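You operate a simulated robot arm through the tools that you are given. There is no shell and no other tool. Be economical: measure what you need, move in short steps, check, and stop when the job is done.

The job below is to be done with a simulated robot arm. You get a single attempt, and the scene is never put back.

## Task
Latch the small door, warm the jacket and pump the wipes pack while warm.
Fine: pump once the WARM lamp lights, to 20 mbar or less; valve shut, then jacket off.
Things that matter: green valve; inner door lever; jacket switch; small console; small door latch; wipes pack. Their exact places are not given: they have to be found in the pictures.

It is judged by the outcome, as a careful person would: the job done as asked, and still so three seconds after it is handed in. It fails if anything else is knocked over, pushed out of place, dropped, spilled or broken.

## Robot
A 7-joint arm with a three-finger gripper on a trunk, on a base that drives. Base frame: it is fixed to the floor where the robot stands at the start and does not move with it; the origin is under the middle of the robot, x ahead of it, y to its left, z up. Lengths are in m, angles in degrees, forces in N, time in s.
With the tool pointing down near the work surface it reaches from about 0.4 to 0.92 m from the robot's upright axis, wherever it stands. Its first joint turns from -166.0 to 166.0 degrees. Places, roughly: green valve [0.8, 0, 1.3]; inner door lever [1.1, 0.1, 1]; jacket switch [0.9, -0.2, 1.2]; small console [1, 0.1, 1.4]; small door latch [0.7, 0, 1.2]. Payload 2.69 kg.
The tool frame sits at the grasp point between the pads (the TCP): z along the fingers, y along the line on which they close. The tips reach 0.029 m beyond it. The gripper opens to 0.12 m. The gripper's body begins 0.078 m behind the TCP.
Orientation is that of the tool frame in the base frame, as a unit quaternion [w, x, y, z]. With the fingers straight down and closing along the base's y, the tool's x points along the base's -x, its y along +y and its z along -z.

## Interface
- The arm moves only by the tool nudge_tool. Its argument "deltas" is a list of rows, each an object (a shift or turn left out is 0, a gripper value left out holds the last) with "fingers": the finger opening in cm, from 0 to 12; "xyz": the shift along the tool's x, y, z in units of 100 mm (1.0 is 100 mm), a list of three; "rot": the turn, a rotation vector about the tool's x, y, z in units of 90 degrees (1.0 is 90 degrees), a list of three. In form: [{"fingers": fingers, "xyz": [dx, dy, dz], "rot": [ax, ay, az]}, ...]. A call has 1 to 20 rows; each row is the pose to reach, as a shift and turn from the pose commanded when the call began, along the tool's axes at that moment. A call with a number of a shift or a turn outside -1 to 1 is refused whole. Rows are played at 5 a second. More than 0.05 m and 8.6 degrees between two rows, or a gripper value outside its range, and nothing of the call is played. Where a pose cannot be reached the arm comes as near as it can. A force on the tool above 50 N (or 10 N above the force at the start of the call, whichever is more), or a blocked arm, ends the call early, and 0.2 s more pass. The fingers move at their own pace and stop on an object; they squeeze with about 30 N. The grip force told is the motor's: it shows also when the fingers shut on nothing. Time passes only in rows, and 0.2 s behind the last, so rows that repeat a pose let the fingers close. The reply holds the time, the measured pose of the TCP, the force on the tool along the base axes, the opening and the grip force, in the units named above and with some noise, with the torque about the TCP (base axes, N m) and any sound that the robot's microphone picked up.
- Cameras (640 x 400 px; columns grow to the right, rows downward): "scene" is now at [0.2417, 0.1469, 1.4984]; the picture's right is [-0.49, -0.87, 0.00], its down [-0.32, 0.18, -0.93] and it looks along [0.81, -0.45, -0.36] (base axes); focal length 230 px, centre (320, 200). "wrist" rides on the gripper at [0.063, 0, -0.104] in the tool frame; the picture's right is [0.01, 1.00, 0.00], its down [-0.83, 0.00, -0.56] and it looks along [-0.56, 0.00, 0.83] (tool axes); focal length 275 px, centre (320, 200).
- snapshot(camera): a new picture of that camera. No time passes.
- slide_trunk(by): slides the trunk up (or, below 0, down) by that many m; the arm and the scene camera ride with it, the base frame stays. It gives what a move gives, with no picture.
- steer(legs): drives the robot by 1 to 6 legs, each [ahead, left, turn to the left] in m, m and degrees, along the robot's own axes; the way and the turn of a leg run together, so that a leg with both is an arc; at most 1.5 m and 180 degrees a leg. The arm and the cameras ride along, it lands a little off, and it stops where it bumps. It gives what a move gives.
- turn_head(pan, tilt): turns the head with the scene camera to pan (to the left, within 143 degrees either way) and tilt (down, from -29 to 69), counted from straight ahead of the robot. It gives what a move gives.
- locate(camera, pixels): for up to 12 pixels [column, row] of the newest picture of that camera ("zoom" is the newest enlarged one), the place [x, y, z] in the base frame of the surface seen there, good to about 0.002 m. No time passes.
- enlarge(camera, box): a new picture of the part [left, top, right, bottom] of that camera's present view, enlarged. No time passes.
- hand_in(): hands the job in; it is judged then, once.

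Keep the steps short. Do not move on a guess: measure, check each grasp and each placing, and mend mistakes. In all there are 80 turns and 52 pictures (those below and enlarged ones count). Leave the gripper open and the arm clear of the work at the hand-in unless told otherwise, and finish with a single line.

The tools are called after ">>>" as name(argument=value, ...) on one line, values as JSON. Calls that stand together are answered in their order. nudge_tool: Moves the arm, as the interface text tells. Its arguments: {"type":"object","properties":{"deltas":{"type":"array"}},"required":["deltas"]} The other tools are called the same way: slide_trunk (by) slides the trunk up or down; steer (legs) drives the base; turn_head (pan, tilt) turns the head that bears the scene camera; snapshot (camera) takes a picture; locate (camera, pixels) gives the place of the surface under pixels of a picture; enlarge (camera, box) takes an enlarged picture of a part of a camera's view; hand_in () hands the job in.

At the start:

```text
time: 0.0
eef_pos: [0.5686, -0.145, 1.4915]
ee_rot: [0.001, 0.001, 1.0, 0.001]
ft_force: [0.4, 0.0, 0.7]
torque: [0.03, 0.0, 0.0]
finger_gap: 0.12
grasp_force: 0.0
trunk travel left (down, up): [-0.465, 0.121]
robot x, y, heading: [-0.0015, -0.0002, 0.0]
head pan, tilt: [-29.1, 21.2]
```

scene: 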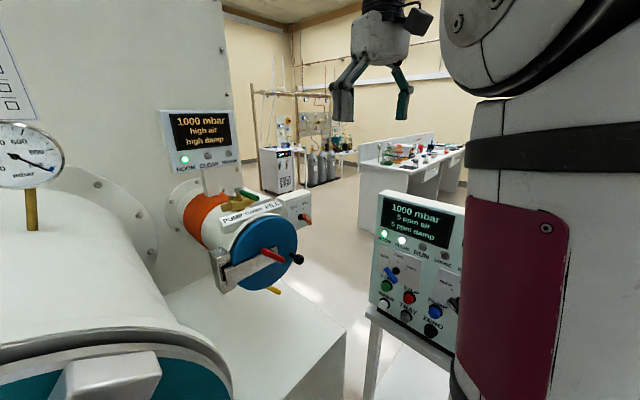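
wrist: 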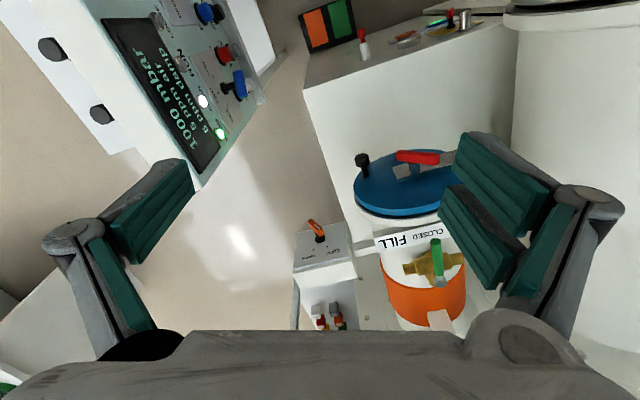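

I see the small chamber with a blue door, a red latch, a green valve and a console. I'll enlarge the region around them.

>>> enlarge(camera="scene", box=[150, 90, 330, 300])

>>> enlarge(camera="wrist", box=[280, 120, 480, 340])

```text
1.90 times, centred on (240, 195) of scene
```

zoom: 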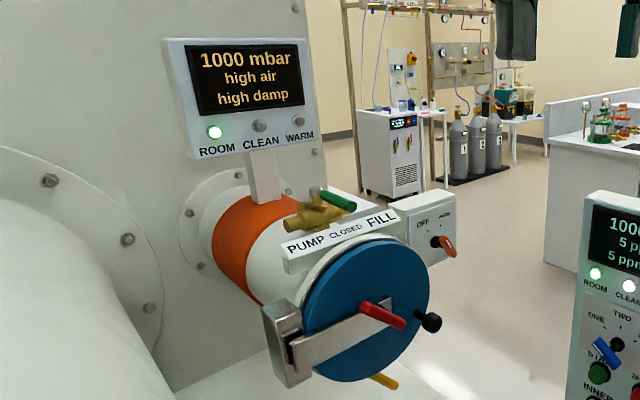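

```text
1.82 times, centred on (380, 230) of wrist
```

zoom: 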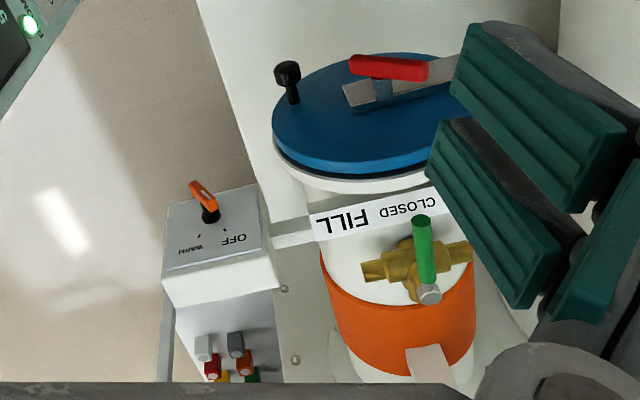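

I'll measure points on the latch, valve, switch and the yellow part from a close zoom.

>>> enlarge(camera="scene", box=[195, 180, 325, 305])

>>> locate(camera="wrist", pixels=[[439, 285], [436, 242], [312, 222], [320, 237], [362, 160], [398, 156], [438, 160], [403, 172], [328, 260], [300, 255], [350, 255], [455, 208]])

```text
3.20 times, centred on (260, 242) of scene
```

zoom: 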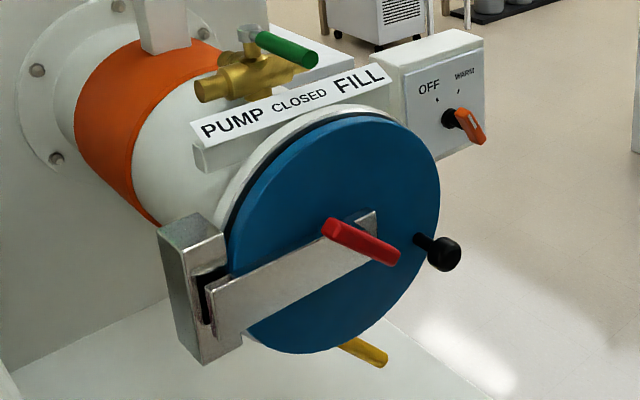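

```text
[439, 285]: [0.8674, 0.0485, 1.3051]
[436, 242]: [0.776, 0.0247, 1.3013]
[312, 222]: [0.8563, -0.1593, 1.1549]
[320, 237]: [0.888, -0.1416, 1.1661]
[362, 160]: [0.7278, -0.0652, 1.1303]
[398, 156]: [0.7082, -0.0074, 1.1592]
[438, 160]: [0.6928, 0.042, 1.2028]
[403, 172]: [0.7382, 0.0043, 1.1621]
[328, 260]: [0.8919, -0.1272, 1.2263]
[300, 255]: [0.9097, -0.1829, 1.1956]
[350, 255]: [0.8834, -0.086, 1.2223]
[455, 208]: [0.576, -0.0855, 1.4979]
```

Next I'll locate latch features in the zoomed picture.

>>> locate(camera="zoom", pixels=[[333, 225], [390, 258], [225, 315], [375, 220], [190, 345], [205, 295], [215, 235], [375, 355], [440, 180], [260, 290], [450, 250], [185, 240]])

>>> locate(camera="scene", pixels=[[205, 130], [185, 160], [208, 157], [228, 153], [270, 290], [90, 375]])

```text
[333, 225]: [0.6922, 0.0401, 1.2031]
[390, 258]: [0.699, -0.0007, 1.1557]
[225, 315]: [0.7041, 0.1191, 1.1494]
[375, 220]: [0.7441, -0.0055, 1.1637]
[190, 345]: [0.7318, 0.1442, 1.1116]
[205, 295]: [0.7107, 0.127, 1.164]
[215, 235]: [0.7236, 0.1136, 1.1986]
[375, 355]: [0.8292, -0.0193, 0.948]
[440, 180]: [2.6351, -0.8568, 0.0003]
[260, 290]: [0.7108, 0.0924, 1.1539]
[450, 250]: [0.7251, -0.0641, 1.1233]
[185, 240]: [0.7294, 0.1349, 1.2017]
```

```text
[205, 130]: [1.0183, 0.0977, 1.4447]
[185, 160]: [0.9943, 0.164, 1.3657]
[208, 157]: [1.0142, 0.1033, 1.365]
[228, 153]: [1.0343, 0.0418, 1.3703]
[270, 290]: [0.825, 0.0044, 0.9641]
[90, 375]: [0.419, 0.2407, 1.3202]
```

I want a sharper look at the latch bar and the red handle, and at the large area to the left, so I'll enlarge further.

>>> enlarge(camera="scene", box=[220, 235, 310, 290])

>>> turn_head(pan=-5, tilt=35)

>>> snapshot(camera="scene")

```text
7.11 times, centred on (265, 262) of scene
```

zoom: 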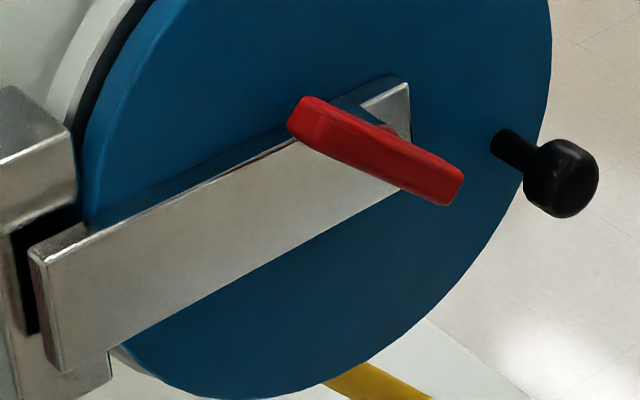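

```text
time: 0.9
eef_pos: [0.5666, -0.145, 1.4919]
ee_rot: [0.0, 0.001, 1.0, 0.0]
ft_force: [-0.4, 1.1, -0.2]
torque: [0.0, 0.0, -0.01]
finger_gap: 0.1199
grasp_force: 0.1
trunk travel left (down, up): [-0.465, 0.121]
robot x, y, heading: [0.001, -0.0003, -0.0]
head pan, tilt: [-5.0, 35.0]
```

```text
45 pictures are left
```

scene: 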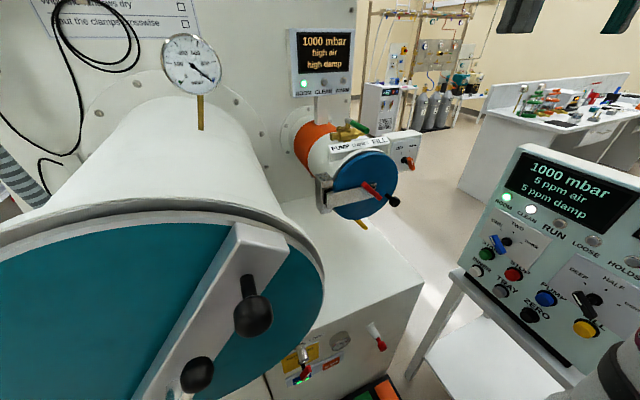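

The bar lies over the keeper slot and the red handle is diagonal. There's a notice on the wall, so I'll look at it and at the rest of the scene.

>>> turn_head(pan=15, tilt=10)

>>> snapshot(camera="scene")

>>> snapshot(camera="wrist")

```text
time: 1.8
eef_pos: [0.5678, -0.1466, 1.4915]
ee_rot: [0.0, 0.0, 1.0, 0.001]
ft_force: [0.7, 0.3, -0.2]
torque: [0.0, 0.01, -0.01]
finger_gap: 0.1202
grasp_force: 0.0
trunk travel left (down, up): [-0.465, 0.121]
robot x, y, heading: [-0.0009, 0.0014, 0.1]
head pan, tilt: [15.0, 10.0]
```

```text
44 pictures are left
```

scene: 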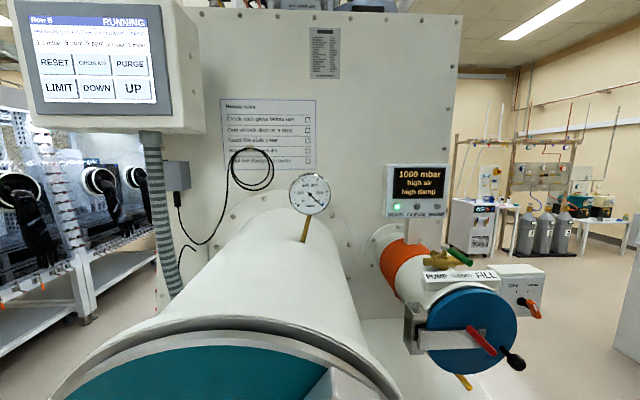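

```text
43 pictures are left
```

wrist: 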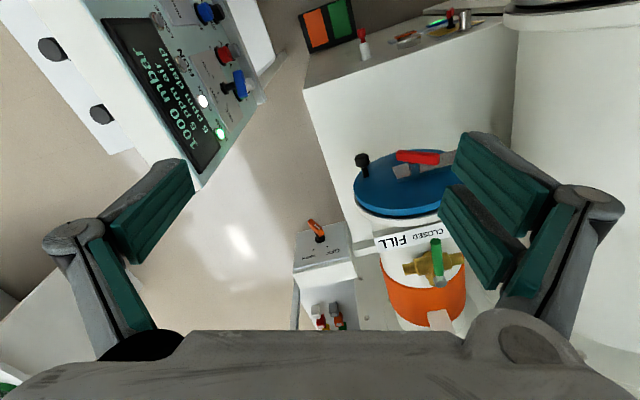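

I'll read the house rules at (268,130) and the chamber from this angle.

>>> enlarge(camera="scene", box=[215, 95, 325, 170])

>>> enlarge(camera="scene", box=[370, 220, 560, 400])

```text
5.33 times, centred on (270, 132) of scene
```

zoom: 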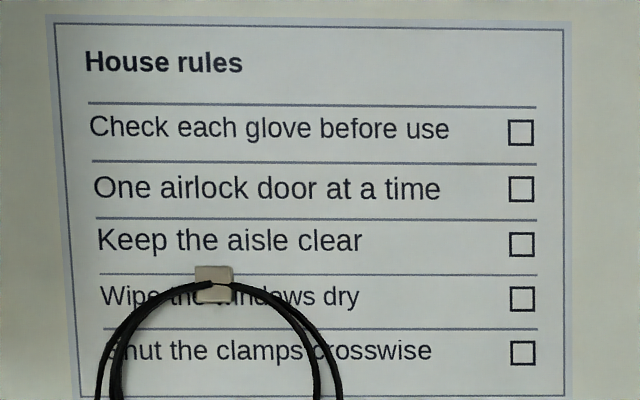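

```text
2.22 times, centred on (465, 310) of scene
```

zoom: 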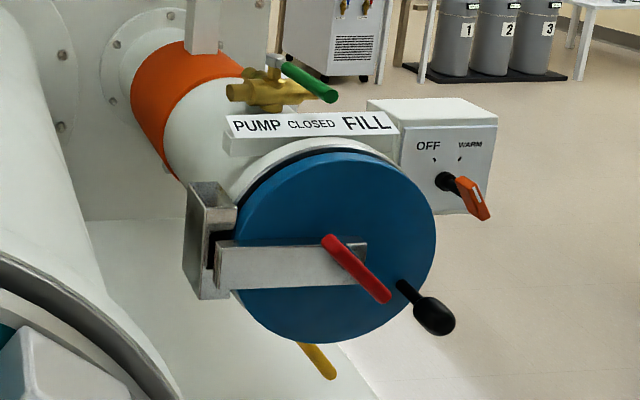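

Measuring door rim, bar corners and bracket in this zoom.

>>> locate(camera="zoom", pixels=[[430, 235], [350, 158], [320, 335], [364, 246], [328, 240], [386, 297], [357, 268], [220, 285], [237, 246], [210, 235], [195, 270], [235, 215]])

>>> locate(camera="scene", pixels=[[436, 255], [456, 246], [468, 262], [519, 302], [534, 311], [524, 290], [530, 290], [505, 290], [515, 364], [440, 262], [465, 375], [456, 377]])

```text
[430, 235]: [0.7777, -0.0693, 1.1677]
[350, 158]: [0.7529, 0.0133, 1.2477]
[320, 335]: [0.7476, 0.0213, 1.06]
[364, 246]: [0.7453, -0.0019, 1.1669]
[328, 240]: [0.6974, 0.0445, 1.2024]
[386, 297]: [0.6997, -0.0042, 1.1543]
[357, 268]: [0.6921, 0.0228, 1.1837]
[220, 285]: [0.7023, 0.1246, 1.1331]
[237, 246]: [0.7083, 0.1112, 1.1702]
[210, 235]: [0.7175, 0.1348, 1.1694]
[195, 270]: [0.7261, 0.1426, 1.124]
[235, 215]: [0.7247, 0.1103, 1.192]
```

```text
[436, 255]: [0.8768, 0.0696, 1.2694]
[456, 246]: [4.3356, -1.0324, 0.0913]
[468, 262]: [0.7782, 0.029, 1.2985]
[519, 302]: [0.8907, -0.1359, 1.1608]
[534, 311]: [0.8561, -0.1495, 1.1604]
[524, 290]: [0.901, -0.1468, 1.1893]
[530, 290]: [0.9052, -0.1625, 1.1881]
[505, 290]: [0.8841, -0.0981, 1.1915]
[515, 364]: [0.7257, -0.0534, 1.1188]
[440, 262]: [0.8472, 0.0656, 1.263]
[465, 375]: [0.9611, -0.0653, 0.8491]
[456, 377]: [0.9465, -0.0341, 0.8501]
```

The door's outward normal is about (-0.947,-0.322,0) and its centre about r 0.225, z 1.154. The handle pivots near the centre and points up-left. I'll turn the tool to horizontal, facing the door, while staying above and in front of it.

>>> nudge_tool(deltas=[{"fingers": 12, "xyz": [0, 0, 0.1], "rot": [0, -0.09, 0]}, {"xyz": [0, 0.05, 0.2], "rot": [0, -0.18, 0]}, {"xyz": [0.02, 0.1, 0.3], "rot": [0, -0.27, 0]}, {"xyz": [0.04, 0.15, 0.4], "rot": [0, -0.36, 0]}, {"xyz": [0.06, 0.2, 0.5], "rot": [0, -0.45, 0]}, {"xyz": [0.08, 0.25, 0.6], "rot": [0, -0.54, 0]}, {"xyz": [0.1, 0.3, 0.7], "rot": [0, -0.63, 0]}, {"xyz": [0.1, 0.3, 0.8], "rot": [0, -0.72, 0]}, {"xyz": [0.1, 0.3, 0.8], "rot": [0, -0.81, 0]}, {"xyz": [0.1, 0.3, 0.8], "rot": [0, -0.9, 0]}, {"xyz": [0.1, 0.3, 0.8], "rot": [0, -0.99, 0]}, {"xyz": [0.1, 0.3, 0.8], "rot": [0, -1, 0]}])

>>> snapshot(camera="wrist")

>>> snapshot(camera="scene")

```text
time: 4.4
eef_pos: [0.5588, -0.1179, 1.4137]
ee_rot: [0.707, 0.0, 0.707, 0.001]
ft_force: [-0.6, 0.3, -0.5]
torque: [0.02, 0.03, -0.01]
finger_gap: 0.1201
grasp_force: 0.1
trunk travel left (down, up): [-0.465, 0.121]
robot x, y, heading: [-0.0003, 0.0006, -0.2]
head pan, tilt: [15.0, 10.0]
```

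```text
40 pictures are left
```

wrist: 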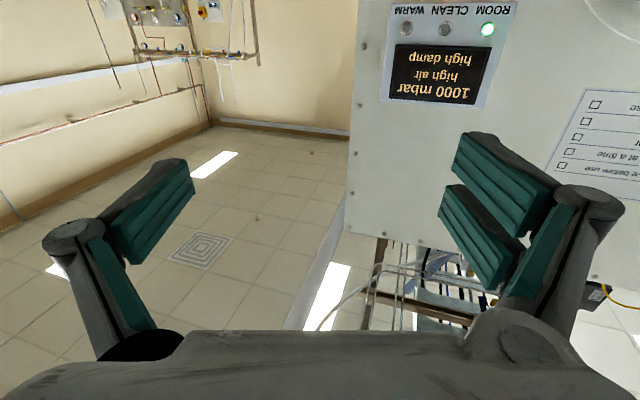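

```text
39 pictures are left
```

scene: 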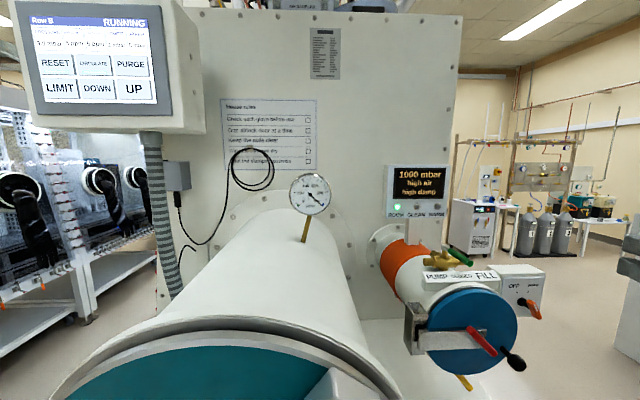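

The wrist view is inverted, with the camera below the gripper. I'll check the big chamber's edge for clearance and the handle before descending.

>>> locate(camera="scene", pixels=[[368, 385], [350, 345], [310, 340], [200, 325], [330, 390], [240, 390], [345, 290], [535, 312], [527, 305], [470, 333], [493, 353]])

>>> enlarge(camera="scene", box=[480, 260, 560, 330])

```text
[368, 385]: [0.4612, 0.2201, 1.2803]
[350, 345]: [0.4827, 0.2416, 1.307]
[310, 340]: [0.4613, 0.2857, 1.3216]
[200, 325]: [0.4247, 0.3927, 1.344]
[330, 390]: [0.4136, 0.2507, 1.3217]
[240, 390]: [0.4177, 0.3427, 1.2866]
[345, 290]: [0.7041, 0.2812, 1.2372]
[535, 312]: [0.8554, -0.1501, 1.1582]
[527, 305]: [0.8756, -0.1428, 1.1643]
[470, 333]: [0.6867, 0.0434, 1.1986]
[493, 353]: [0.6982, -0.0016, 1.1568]
```

```text
5.71 times, centred on (520, 295) of scene
```

zoom: 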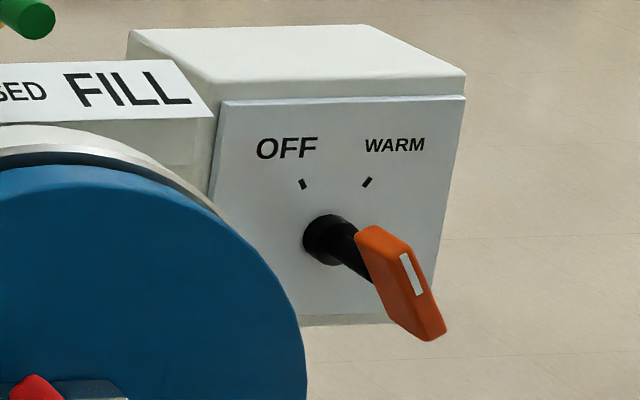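

The lever runs from its pivot at (r .229, z 1.155) to its tip at (r .182, z 1.203), about 4 cm in front of the bar. I'll yaw the tool 18.8° to face the door squarely, close the fingers and come down in front, still clear.

>>> nudge_tool(deltas=[{"fingers": 0, "xyz": [0.25, 0.22, 0.07], "rot": [-0.0522, 0, 0]}, {"xyz": [0.5, 0.45, 0.15], "rot": [-0.1045, 0, 0]}, {"xyz": [0.75, 0.67, 0.22], "rot": [-0.157, 0, 0]}, {"xyz": [1.0, 0.9, 0.3], "rot": [-0.209, 0, 0]}, {"xyz": [1.0, 0.9, 0.3], "rot": [-0.209, 0, 0]}])

>>> turn_head(pan=-15, tilt=30)

>>> snapshot(camera="scene")

>>> snapshot(camera="wrist")

```text
time: 5.6
eef_pos: [0.6251, -0.0577, 1.3548]
ee_rot: [0.697, -0.116, 0.698, 0.116]
ft_force: [-0.2, 0.8, 0.4]
torque: [-0.01, -0.01, 0.0]
finger_gap: 0.0001
grasp_force: 29.1
out of reach, approached as far as the arm can: row 1, 2, 3, 4, 5
trunk travel left (down, up): [-0.465, 0.121]
robot x, y, heading: [-0.0001, 0.0007, 0.1]
head pan, tilt: [15.0, 10.0]
```

```text
time: 6.5
eef_pos: [0.6261, -0.0583, 1.355]
ee_rot: [0.697, -0.116, 0.698, 0.117]
ft_force: [-0.2, 0.9, -0.2]
torque: [0.0, 0.02, -0.01]
finger_gap: 0.0
grasp_force: 28.4
trunk travel left (down, up): [-0.465, 0.121]
robot x, y, heading: [0.001, 0.0012, -0.1]
head pan, tilt: [-15.0, 30.0]
```

```text
37 pictures are left
```

scene: 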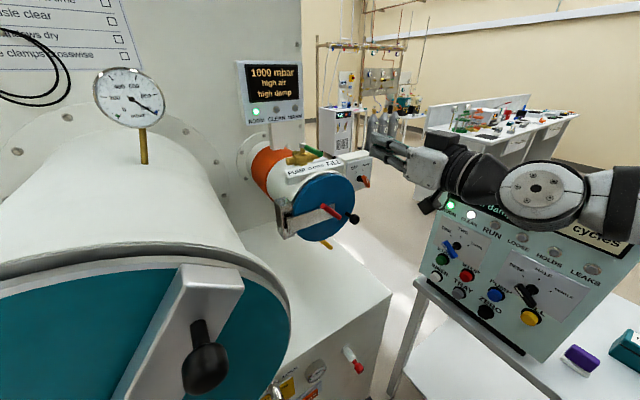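

```text
36 pictures are left
```

wrist: 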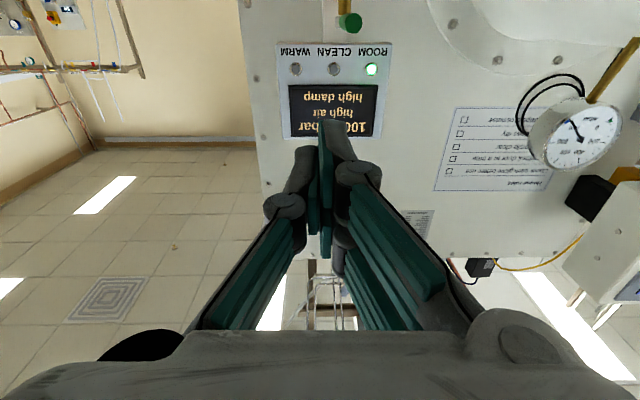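

The arm is folded and at its reach limit. I'll check where the elbow is relative to the right-hand console.

>>> locate(camera="scene", pixels=[[545, 215], [600, 225], [470, 190], [620, 190], [500, 240], [600, 260], [440, 290], [540, 350], [440, 165]])

>>> steer(legs=[[-0.2, 0, 0]])

```text
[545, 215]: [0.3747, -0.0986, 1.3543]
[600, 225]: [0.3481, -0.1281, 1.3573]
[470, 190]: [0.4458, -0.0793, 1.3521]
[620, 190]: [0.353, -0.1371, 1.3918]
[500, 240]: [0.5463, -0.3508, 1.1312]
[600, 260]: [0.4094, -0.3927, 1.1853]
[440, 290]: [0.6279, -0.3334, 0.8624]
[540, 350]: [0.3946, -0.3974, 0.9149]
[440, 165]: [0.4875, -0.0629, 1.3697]
```

```text
time: 8.1
eef_pos: [0.423, -0.058, 1.3552]
ee_rot: [0.698, -0.115, 0.698, 0.116]
ft_force: [0.5, 0.1, -0.5]
torque: [-0.02, -0.03, 0.05]
finger_gap: 0.0002
grasp_force: 28.1
trunk travel left (down, up): [-0.465, 0.121]
robot x, y, heading: [-0.2013, 0.0025, 0.1]
head pan, tilt: [-15.0, 30.0]
```

The retreat went fine. Now I'll extend toward the door, staying in front of it.

>>> nudge_tool(deltas=[{"xyz": [0.1, -0.1, 0.33]}, {"xyz": [0.2, -0.2, 0.66]}, {"xyz": [0.55, -0.3, 0.95]}, {"xyz": [0.9, -0.3, 1.0]}, {"xyz": [1.0, -0.3, 1.0]}])

>>> snapshot(camera="wrist")

>>> snapshot(camera="scene")

```text
time: 9.3
eef_pos: [0.5256, -0.0536, 1.254]
ee_rot: [0.697, -0.115, 0.698, 0.116]
ft_force: [0.1, 0.6, 0.1]
torque: [0.01, 0.02, -0.05]
finger_gap: 0.0
grasp_force: 28.6
trunk travel left (down, up): [-0.465, 0.121]
robot x, y, heading: [-0.2013, -0.0, -0.3]
head pan, tilt: [-15.0, 30.0]
```

```text
35 pictures are left
```

wrist: 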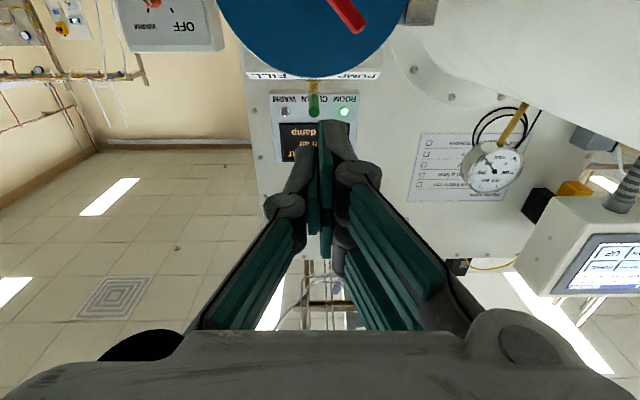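

```text
34 pictures are left
```

scene: 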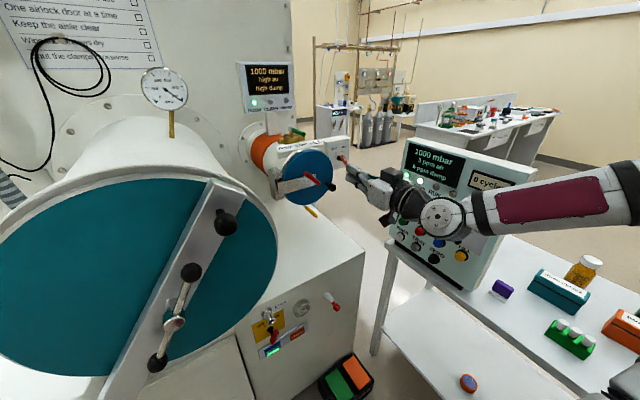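

Now I'll go inward 10 cm and down 2 cm; the tips end about 5 cm short of the lever plane.

>>> nudge_tool(deltas=[{"xyz": [0.08, 0, 0.4]}, {"xyz": [0.16, 0, 0.8]}, {"xyz": [0.24, 0, 1.0]}, {"xyz": [0.24, 0, 1.0]}])

>>> enlarge(camera="scene", box=[240, 120, 400, 230])

```text
time: 10.3
eef_pos: [0.6222, -0.0206, 1.231]
ee_rot: [0.697, -0.114, 0.698, 0.115]
ft_force: [-0.4, 0.7, -0.9]
torque: [0.0, -0.02, 0.0]
finger_gap: 0.0001
grasp_force: 28.8
trunk travel left (down, up): [-0.465, 0.121]
robot x, y, heading: [-0.2014, 0.0002, -0.1]
head pan, tilt: [-15.0, 30.0]
```

```text
3.64 times, centred on (320, 175) of scene
```

zoom: 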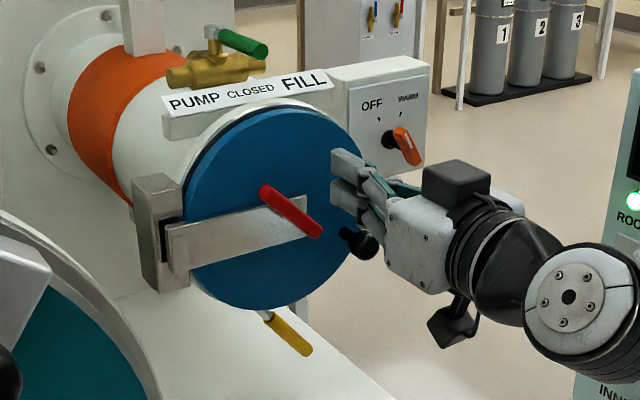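

The fingertips are in line above the lever. I'll move in 7 cm so the fingers sit behind the lever's front plane.

>>> nudge_tool(deltas=[{"xyz": [0, 0, 0.3]}, {"xyz": [0, 0, 0.55]}, {"xyz": [0, 0, 0.73]}, {"xyz": [0, 0, 0.73]}])

>>> enlarge(camera="scene", box=[240, 120, 400, 230])

```text
time: 11.3
eef_pos: [0.6899, 0.0022, 1.23]
ee_rot: [0.697, -0.115, 0.698, 0.116]
ft_force: [0.9, 0.4, 0.3]
torque: [-0.01, 0.0, -0.01]
finger_gap: 0.0001
grasp_force: 28.9
trunk travel left (down, up): [-0.465, 0.121]
robot x, y, heading: [-0.2008, 0.0005, 0.1]
head pan, tilt: [-15.0, 30.0]
```

```text
3.64 times, centred on (320, 175) of scene
```

zoom: 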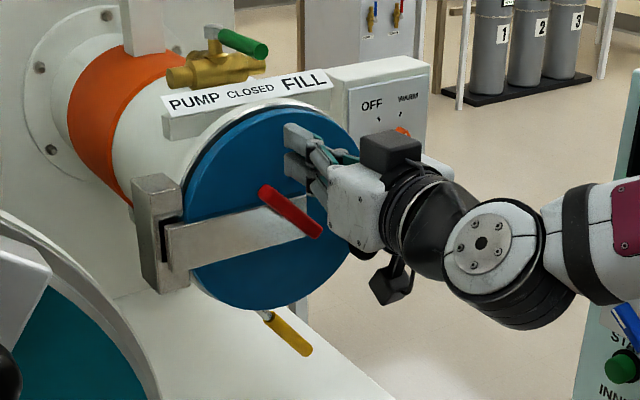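

Now I'll push down-left gently into the lever, watching the force.

>>> nudge_tool(deltas=[{"xyz": [0.12, 0.12, 0]}, {"xyz": [0.2, 0.2, 0]}, {"xyz": [0.24, 0.25, 0]}, {"xyz": [0.29, 0.32, 0]}, {"xyz": [0.33, 0.37, 0]}])

>>> enlarge(camera="scene", box=[240, 120, 400, 230])

```text
time: 12.1
eef_pos: [0.6862, 0.0112, 1.2175]
ee_rot: [0.707, -0.108, 0.691, 0.107]
ft_force: [-1.1, -6.8, 8.6]
torque: [-0.06, 0.0, -0.02]
finger_gap: 0.0
grasp_force: 28.6
trunk travel left (down, up): [-0.465, 0.121]
robot x, y, heading: [-0.2069, 0.0, -0.2]
head pan, tilt: [-15.0, 30.0]
stopped in row 3: the force on the tool passed its limit at 56 N (the readings are from after the stop); the commanded pose is now the measured one
```

```text
3.64 times, centred on (320, 175) of scene
```

zoom: 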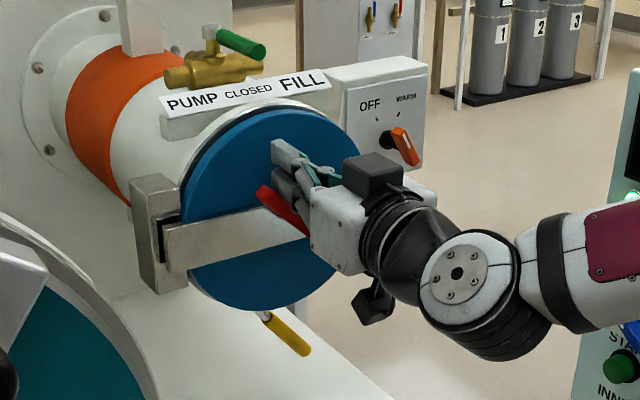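

The push was blocked at 56 N with no lever motion, so the counter-clockwise direction is against a stop. I'll back off up-right and out, then inspect with the wrist camera.

>>> nudge_tool(deltas=[{"xyz": [-0.15, -0.15, 0]}, {"xyz": [-0.2, -0.2, -0.3]}, {"xyz": [-0.1, -0.1, -0.7]}, {"xyz": [0.2, 0.05, -1.0]}, {"xyz": [0.2, 0.05, -1.0]}])

>>> snapshot(camera="wrist")

```text
time: 13.3
eef_pos: [0.5864, -0.0117, 1.1935]
ee_rot: [0.705, -0.109, 0.693, 0.109]
ft_force: [0.2, 0.6, 0.3]
torque: [-0.01, -0.02, -0.01]
finger_gap: 0.0001
grasp_force: 28.7
trunk travel left (down, up): [-0.465, 0.121]
robot x, y, heading: [-0.201, 0.0044, -0.3]
head pan, tilt: [-15.0, 30.0]
```

```text
30 pictures are left
```

wrist: 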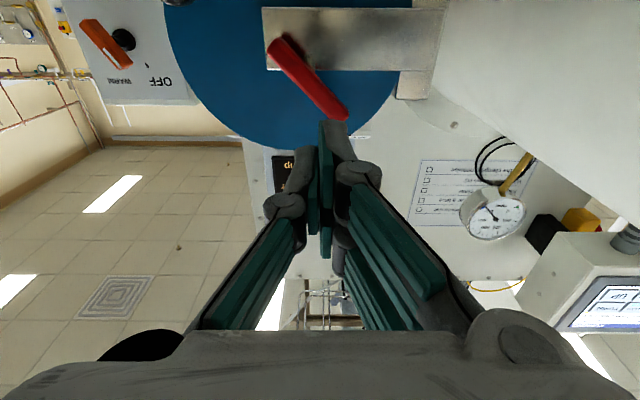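

The lever pivots near the bar's right end. I'll go below-left of it and then push clockwise, toward vertical and crosswise to the bar.

>>> nudge_tool(deltas=[{"xyz": [0.2, 0.25, 0]}, {"xyz": [0.32, 0.42, 0.2]}, {"xyz": [0.32, 0.42, 0.5]}, {"xyz": [0.32, 0.42, 0.8]}, {"xyz": [0.32, 0.42, 1.0]}, {"xyz": [0.32, 0.42, 1.0]}])

>>> enlarge(camera="scene", box=[240, 120, 400, 230])

```text
time: 14.7
eef_pos: [0.6714, 0.0599, 1.164]
ee_rot: [0.705, -0.109, 0.692, 0.108]
ft_force: [0.4, 0.0, 0.5]
torque: [0.02, 0.0, -0.01]
finger_gap: 0.0
grasp_force: 28.5
trunk travel left (down, up): [-0.465, 0.121]
robot x, y, heading: [-0.2037, -0.0004, -0.1]
head pan, tilt: [-15.0, 30.0]
```

```text
3.64 times, centred on (320, 175) of scene
```

zoom: 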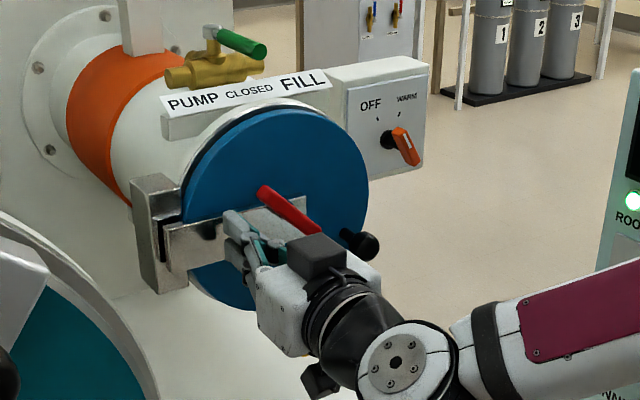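

I'm in place below-left of the lever. Now I'll push up-right along an arc.

>>> nudge_tool(deltas=[{"xyz": [-0.1, -0.1, 0]}, {"xyz": [-0.17, -0.17, 0]}, {"xyz": [-0.22, -0.21, 0]}, {"xyz": [-0.28, -0.26, 0]}, {"xyz": [-0.345, -0.315, 0]}, {"xyz": [-0.4, -0.4, 0]}, {"xyz": [-0.45, -0.48, 0]}])

>>> enlarge(camera="scene", box=[240, 120, 400, 230])

```text
time: 16.3
eef_pos: [0.6869, 0.013, 1.2095]
ee_rot: [0.704, -0.109, 0.693, 0.108]
ft_force: [-0.8, -0.7, 0.7]
torque: [0.03, 0.04, 0.02]
finger_gap: 0.0
grasp_force: 29.0
trunk travel left (down, up): [-0.465, 0.121]
robot x, y, heading: [-0.2065, -0.0033, -0.1]
head pan, tilt: [-15.0, 30.0]
```

```text
3.64 times, centred on (320, 175) of scene
```

zoom: 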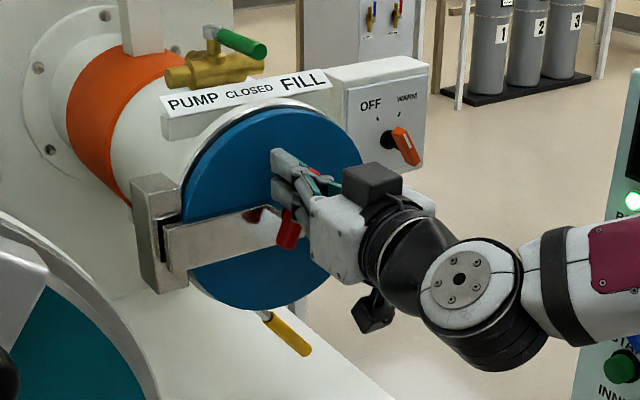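

The lever moves easily and is now roughly vertical. I'll continue clockwise in small steps to find the stop.

>>> nudge_tool(deltas=[{"xyz": [-0.02, -0.06, 0]}, {"xyz": [-0.035, -0.12, 0]}, {"xyz": [-0.04, -0.18, 0]}, {"xyz": [-0.04, -0.24, 0]}, {"xyz": [-0.035, -0.3, 0]}, {"xyz": [-0.01, -0.38, 0]}, {"xyz": [0.015, -0.46, 0]}])

>>> enlarge(camera="scene", box=[240, 120, 400, 230])

```text
time: 17.7
eef_pos: [0.6947, -0.0049, 1.2145]
ee_rot: [0.706, -0.118, 0.688, 0.116]
ft_force: [-4.3, 7.1, 7.2]
torque: [0.23, -0.05, -0.06]
finger_gap: 0.0001
grasp_force: 28.6
trunk travel left (down, up): [-0.465, 0.121]
robot x, y, heading: [-0.2051, -0.0008, 0.0]
head pan, tilt: [-15.0, 30.0]
stopped in row 6: the force on the tool passed its limit at 55 N (the readings are from after the stop); the commanded pose is now the measured one
```

```text
3.64 times, centred on (320, 175) of scene
```

zoom: 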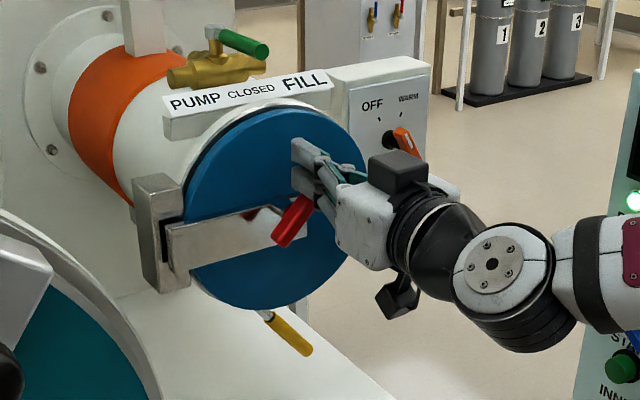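

A firm stop was reached. I'll back off and check where the lever rests.

>>> nudge_tool(deltas=[{"xyz": [0, 0.12, 0]}, {"xyz": [0, 0.15, -0.3]}, {"xyz": [0, 0.1, -0.7]}, {"xyz": [0, 0, -1.0]}, {"xyz": [0, 0, -1.0]}])

>>> enlarge(camera="scene", box=[240, 120, 400, 230])

>>> locate(camera="zoom", pixels=[[275, 240], [310, 200], [283, 232], [305, 207]])

```text
time: 18.9
eef_pos: [0.5979, -0.0397, 1.2127]
ee_rot: [0.705, -0.117, 0.69, 0.116]
ft_force: [-0.3, -0.7, 0.2]
torque: [0.02, -0.01, 0.02]
finger_gap: 0.0
grasp_force: 28.7
trunk travel left (down, up): [-0.465, 0.121]
robot x, y, heading: [-0.2019, -0.0001, -0.0]
head pan, tilt: [-15.0, 30.0]
```

```text
3.64 times, centred on (320, 175) of scene
```

zoom: 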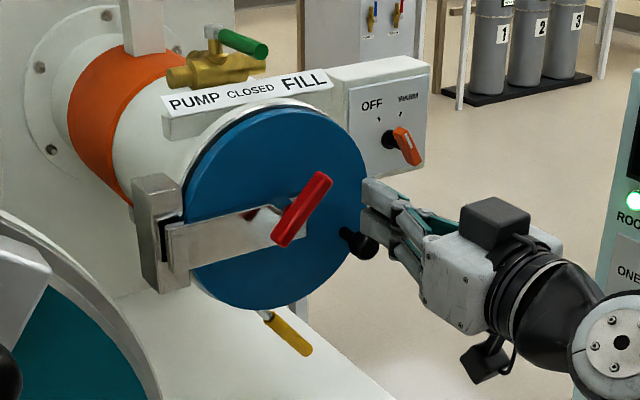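

```text
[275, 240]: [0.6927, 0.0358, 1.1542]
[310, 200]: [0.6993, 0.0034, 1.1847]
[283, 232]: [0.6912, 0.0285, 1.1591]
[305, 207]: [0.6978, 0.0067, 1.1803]
```

The lever turned 90° about its middle to its far stop, so the latch is set. The pump reading will confirm it. Next I'll measure the switch knob.

>>> enlarge(camera="scene", box=[320, 130, 360, 165])

```text
11.43 times, centred on (340, 148) of scene
```

zoom: 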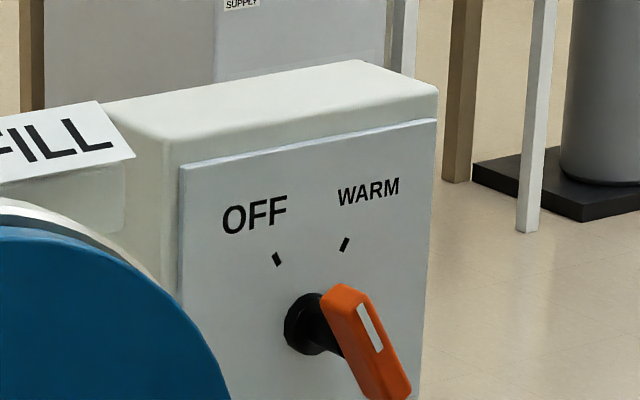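

>>> locate(camera="zoom", pixels=[[335, 292], [365, 305], [390, 365], [400, 385], [355, 350], [368, 328], [277, 260], [344, 245], [300, 325], [230, 340], [345, 300], [378, 395]])

```text
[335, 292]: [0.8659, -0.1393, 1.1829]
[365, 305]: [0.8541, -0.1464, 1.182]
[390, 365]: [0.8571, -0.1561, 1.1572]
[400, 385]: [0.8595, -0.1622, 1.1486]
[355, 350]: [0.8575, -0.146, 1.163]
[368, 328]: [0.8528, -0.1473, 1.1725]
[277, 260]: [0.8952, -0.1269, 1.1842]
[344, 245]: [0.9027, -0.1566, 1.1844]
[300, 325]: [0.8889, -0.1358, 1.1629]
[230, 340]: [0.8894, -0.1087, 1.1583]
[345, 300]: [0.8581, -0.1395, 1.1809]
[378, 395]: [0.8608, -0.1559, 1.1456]
```

The bar knob runs from (r .411, z 1.185) to (r .428, z 1.142), with its front at d≈-.762. It points to OFF, and turning about 60° clockwise gives WARM. I'll move the tool sideways to the right in front of the switch.

>>> nudge_tool(deltas=[{"xyz": [0, -0.4, 0]}, {"xyz": [0, -0.8, 0]}, {"xyz": [0.2, -1.0, 0]}, {"xyz": [0.3, -1.0, 0.1]}])

>>> nudge_tool(deltas=[{"xyz": [0, -0.3, 0]}, {"xyz": [0, -0.65, 0.2]}, {"xyz": [0, -0.65, 0.5]}, {"xyz": [0, -0.65, 0.5]}])

>>> snapshot(camera="scene")

```text
time: 19.9
eef_pos: [0.642, -0.1311, 1.1826]
ee_rot: [0.705, -0.117, 0.69, 0.116]
ft_force: [-0.1, 0.0, 0.2]
torque: [0.02, 0.01, 0.0]
finger_gap: 0.0002
grasp_force: 28.4
trunk travel left (down, up): [-0.465, 0.121]
robot x, y, heading: [-0.2046, -0.0007, 0.0]
head pan, tilt: [-15.0, 30.0]
```

```text
time: 20.9
eef_pos: [0.7101, -0.1783, 1.1826]
ee_rot: [0.705, -0.117, 0.69, 0.116]
ft_force: [0.0, 0.5, -0.3]
torque: [0.02, -0.03, 0.01]
finger_gap: 0.0
grasp_force: 28.6
trunk travel left (down, up): [-0.465, 0.121]
robot x, y, heading: [-0.2037, 0.0012, 0.1]
head pan, tilt: [-15.0, 30.0]
```

```text
24 pictures are left
```

scene: 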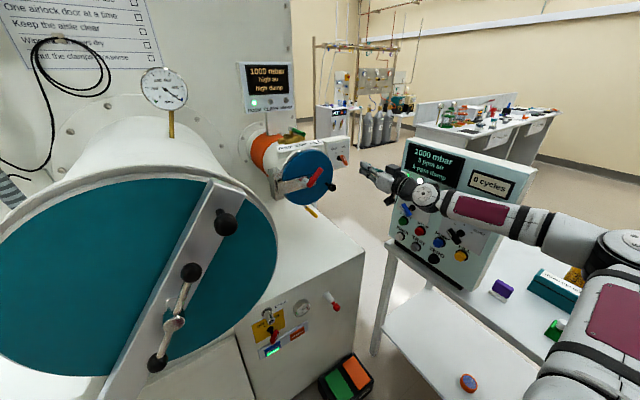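

Clear. I'll move in 8 cm toward the switch's left-upper side.

>>> nudge_tool(deltas=[{"xyz": [0.05, 0.05, 0.3]}, {"xyz": [0.08, 0.1, 0.6]}, {"xyz": [0.08, 0.2, 0.8]}, {"xyz": [0.08, 0.2, 0.8]}])

>>> enlarge(camera="scene", box=[300, 110, 400, 200])

```text
time: 21.9
eef_pos: [0.7782, -0.1339, 1.1791]
ee_rot: [0.704, -0.117, 0.691, 0.116]
ft_force: [0.1, -0.3, 0.7]
torque: [-0.04, -0.01, 0.01]
finger_gap: 0.0001
grasp_force: 28.7
trunk travel left (down, up): [-0.465, 0.121]
robot x, y, heading: [-0.2048, 0.001, -0.1]
head pan, tilt: [-15.0, 30.0]
```

```text
4.44 times, centred on (350, 155) of scene
```

zoom: 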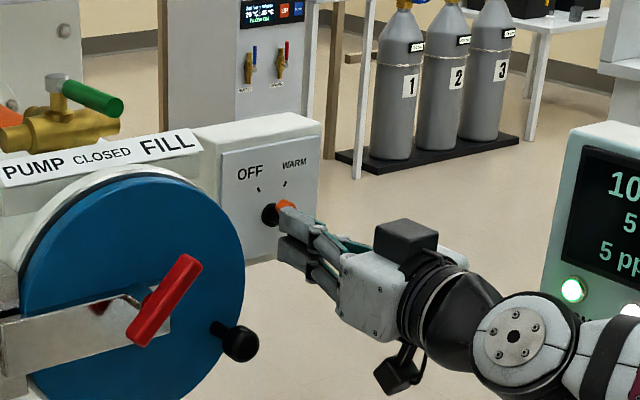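

I'm left of the knob and level with its upper half. I'll go in 6 cm, so the tips reach behind the knob's front, and check.

>>> nudge_tool(deltas=[{"xyz": [0.04, 0, 0.2]}, {"xyz": [0.04, 0, 0.4]}, {"xyz": [0.04, 0, 0.59]}, {"xyz": [0.04, 0, 0.59]}])

>>> enlarge(camera="scene", box=[320, 125, 370, 170])

```text
time: 22.9
eef_pos: [0.8364, -0.1143, 1.1747]
ee_rot: [0.705, -0.117, 0.69, 0.115]
ft_force: [0.2, -1.0, 0.3]
torque: [-0.01, 0.02, 0.01]
finger_gap: 0.0
grasp_force: 28.7
trunk travel left (down, up): [-0.465, 0.121]
robot x, y, heading: [-0.2023, -0.0002, -0.1]
head pan, tilt: [-15.0, 30.0]
```

```text
8.89 times, centred on (345, 148) of scene
```

zoom: 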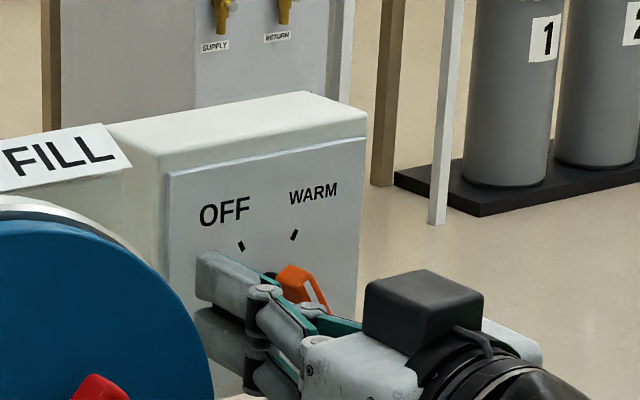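

The finger is just left of the knob's upper half. Now I'll sweep right and slightly up to turn it to WARM.

>>> nudge_tool(deltas=[{"xyz": [0, -0.1, 0]}, {"xyz": [0, -0.18, 0]}, {"xyz": [-0.04, -0.23, 0]}, {"xyz": [-0.08, -0.28, 0]}, {"xyz": [-0.11, -0.33, 0]}, {"xyz": [-0.14, -0.38, 0]}, {"xyz": [-0.14, -0.43, 0]}])

>>> enlarge(camera="scene", box=[320, 125, 370, 170])

```text
time: 24.5
eef_pos: [0.8478, -0.1513, 1.1902]
ee_rot: [0.705, -0.118, 0.689, 0.116]
ft_force: [-4.5, 6.3, 2.0]
torque: [0.04, 0.02, -0.04]
finger_gap: 0.0
grasp_force: 28.7
trunk travel left (down, up): [-0.465, 0.121]
robot x, y, heading: [-0.2034, -0.0009, 0.0]
head pan, tilt: [-15.0, 30.0]
```

```text
8.89 times, centred on (345, 148) of scene
```

zoom: 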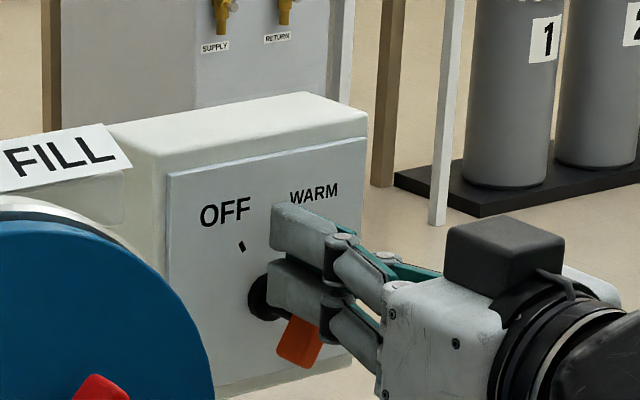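

It's turned, with 8 N resting against the stop. I'll retreat left and then out, and check the switch.

>>> nudge_tool(deltas=[{"xyz": [0, 0.1, 0]}, {"xyz": [0, 0.12, -0.3]}, {"xyz": [0, 0.12, -0.7]}, {"xyz": [0, 0, -1.0]}, {"xyz": [0, 0, -1.0]}])

>>> enlarge(camera="scene", box=[230, 50, 370, 200])

```text
time: 25.7
eef_pos: [0.7543, -0.1827, 1.1846]
ee_rot: [0.705, -0.117, 0.69, 0.116]
ft_force: [0.4, -0.1, 0.3]
torque: [0.04, -0.04, 0.02]
finger_gap: 0.0
grasp_force: 28.6
trunk travel left (down, up): [-0.465, 0.121]
robot x, y, heading: [-0.208, -0.0015, 0.1]
head pan, tilt: [-15.0, 30.0]
```

```text
2.67 times, centred on (300, 125) of scene
```

zoom: 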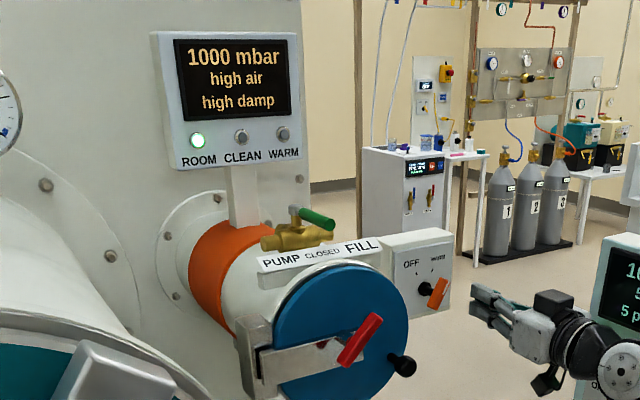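

The knob now points to WARM; the WARM lamp isn't lit yet. Meanwhile I'll move the tool up and to the right side of the green valve handle, staying in front.

>>> nudge_tool(deltas=[{"xyz": [-0.3, 0, -0.3]}, {"xyz": [-0.7, 0, -0.3]}, {"xyz": [-1.0, 0.1, -0.3]}, {"xyz": [-1.0, 0.5, -0.3]}, {"xyz": [-1.0, 0.9, -0.3]}, {"xyz": [-1.0, 1.0, -0.3]}])

>>> nudge_tool(deltas=[{"xyz": [-0.17, 0.25, 0]}, {"xyz": [-0.17, 0.45, 0.2]}, {"xyz": [-0.17, 0.45, 0.4]}, {"xyz": [-0.17, 0.45, 0.4]}])

>>> enlarge(camera="scene", box=[230, 50, 370, 200])

```text
time: 27.1
eef_pos: [0.6911, -0.0995, 1.2844]
ee_rot: [0.704, -0.117, 0.69, 0.116]
ft_force: [-0.4, -0.9, -0.3]
torque: [0.01, 0.0, 0.0]
finger_gap: 0.0
grasp_force: 28.6
trunk travel left (down, up): [-0.465, 0.121]
robot x, y, heading: [-0.2037, 0.0015, -0.0]
head pan, tilt: [-15.0, 30.0]
```

```text
time: 28.1
eef_pos: [0.7145, -0.0435, 1.3027]
ee_rot: [0.704, -0.118, 0.69, 0.117]
ft_force: [0.0, -0.2, -0.3]
torque: [0.0, -0.01, -0.02]
finger_gap: 0.0001
grasp_force: 28.4
trunk travel left (down, up): [-0.465, 0.121]
robot x, y, heading: [-0.2054, 0.0005, 0.0]
head pan, tilt: [-15.0, 30.0]
```

```text
2.67 times, centred on (300, 125) of scene
```

zoom: 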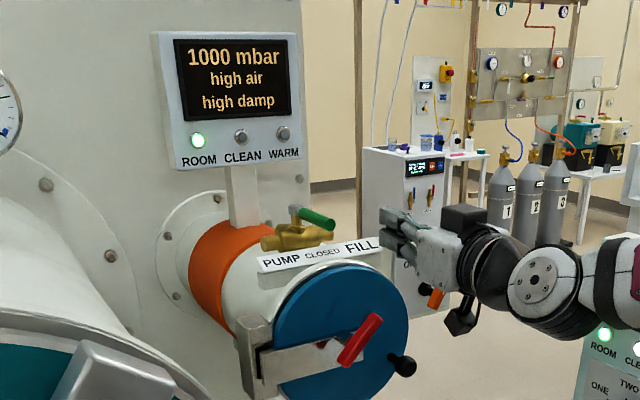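

The lamp isn't on yet. I'll relocate the valve handle in this zoom.

>>> locate(camera="zoom", pixels=[[332, 224], [318, 215], [303, 211], [294, 209], [270, 262], [322, 253], [360, 245], [293, 222]])

>>> nudge_tool(deltas=[{"xyz": [0, 0, 0.3]}, {"xyz": [0, 0, 0.6]}, {"xyz": [0, 0, 0.8]}, {"xyz": [0, 0, 0.8]}, {"xyz": [0, 0, 0.8]}, {"xyz": [0, 0, 0.8]}, {"xyz": [0, 0, 0.8]}, {"xyz": [0, 0, 0.8]}, {"xyz": [0, 0, 0.8]}, {"xyz": [0, 0, 0.8]}, {"xyz": [0, 0, 0.8]}, {"xyz": [0, 0, 0.8]}, {"xyz": [0, 0, 0.8]}, {"xyz": [0, 0, 0.8]}, {"xyz": [0, 0, 0.8]}, {"xyz": [0, 0, 0.8]}, {"xyz": [0, 0, 0.8]}, {"xyz": [0, 0, 0.8]}, {"xyz": [0, 0, 0.8]}, {"xyz": [0, 0, 0.8]}])

>>> enlarge(camera="scene", box=[230, 50, 370, 200])

```text
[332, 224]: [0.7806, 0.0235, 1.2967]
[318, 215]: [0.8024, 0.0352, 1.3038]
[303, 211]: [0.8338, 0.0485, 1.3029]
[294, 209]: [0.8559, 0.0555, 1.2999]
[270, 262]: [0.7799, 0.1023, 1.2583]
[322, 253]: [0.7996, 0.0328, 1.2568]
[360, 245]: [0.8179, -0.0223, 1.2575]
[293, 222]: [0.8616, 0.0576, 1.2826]
```

```text
time: 32.3
eef_pos: [0.7897, -0.0173, 1.3034]
ee_rot: [0.705, -0.117, 0.69, 0.116]
ft_force: [-0.8, 0.1, -0.3]
torque: [0.0, -0.02, 0.01]
finger_gap: 0.0002
grasp_force: 28.4
trunk travel left (down, up): [-0.465, 0.121]
robot x, y, heading: [-0.2029, -0.0006, 0.1]
head pan, tilt: [-15.0, 30.0]
```

```text
2.67 times, centred on (300, 125) of scene
```

zoom: 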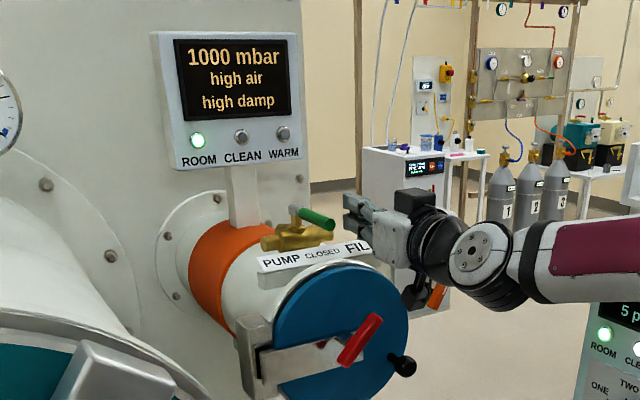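

WARM still isn't lit. I'll wait about 20 s in place, next to the valve handle.

>>> nudge_tool(deltas=[{}, {}, {}, {}, {}, {}, {}, {}, {}, {}, {}, {}, {}, {}, {}, {}, {}, {}, {}, {}])

>>> nudge_tool(deltas=[{}, {}, {}, {}, {}, {}, {}, {}, {}, {}, {}, {}, {}, {}, {}, {}, {}, {}, {}, {}])

>>> nudge_tool(deltas=[{}, {}, {}, {}, {}, {}, {}, {}, {}, {}, {}, {}, {}, {}, {}, {}, {}, {}, {}, {}])

>>> nudge_tool(deltas=[{}, {}, {}, {}, {}, {}, {}, {}, {}, {}, {}, {}, {}, {}, {}, {}, {}, {}, {}, {}])

>>> enlarge(camera="scene", box=[230, 50, 370, 200])

```text
time: 36.5
eef_pos: [0.7898, -0.0174, 1.3045]
ee_rot: [0.705, -0.117, 0.69, 0.116]
ft_force: [-0.2, -0.8, 0.3]
torque: [-0.04, 0.0, 0.0]
finger_gap: 0.0
grasp_force: 28.4
trunk travel left (down, up): [-0.465, 0.121]
robot x, y, heading: [-0.2039, 0.0007, 0.1]
head pan, tilt: [-15.0, 30.0]
```

```text
time: 40.7
eef_pos: [0.7889, -0.0189, 1.3045]
ee_rot: [0.705, -0.117, 0.69, 0.116]
ft_force: [1.2, -0.4, -0.1]
torque: [-0.02, 0.01, 0.01]
finger_gap: 0.0
grasp_force: 28.4
trunk travel left (down, up): [-0.465, 0.121]
robot x, y, heading: [-0.202, -0.0044, -0.1]
head pan, tilt: [-15.0, 30.0]
```

```text
time: 44.9
eef_pos: [0.7899, -0.018, 1.3041]
ee_rot: [0.705, -0.117, 0.69, 0.115]
ft_force: [0.4, 0.5, -0.6]
torque: [0.01, 0.0, 0.02]
finger_gap: 0.0
grasp_force: 28.4
trunk travel left (down, up): [-0.465, 0.121]
robot x, y, heading: [-0.2023, -0.0023, -0.1]
head pan, tilt: [-15.0, 30.0]
```

```text
time: 49.1
eef_pos: [0.7908, -0.0179, 1.3038]
ee_rot: [0.705, -0.116, 0.69, 0.115]
ft_force: [-0.1, -0.8, -0.8]
torque: [0.02, -0.01, -0.02]
finger_gap: 0.0003
grasp_force: 28.8
trunk travel left (down, up): [-0.465, 0.121]
robot x, y, heading: [-0.2038, 0.002, 0.2]
head pan, tilt: [-15.0, 30.0]
```

```text
2.67 times, centred on (300, 125) of scene
```

zoom: 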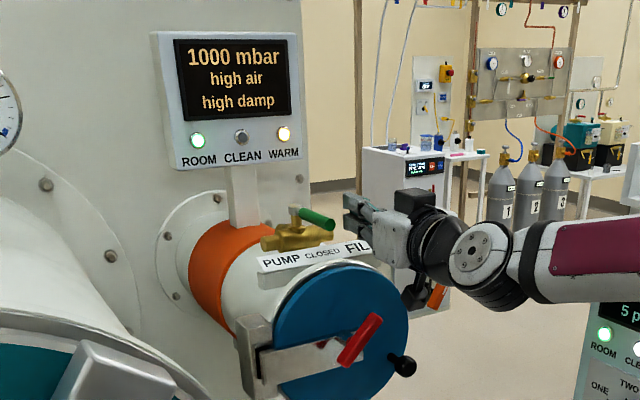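

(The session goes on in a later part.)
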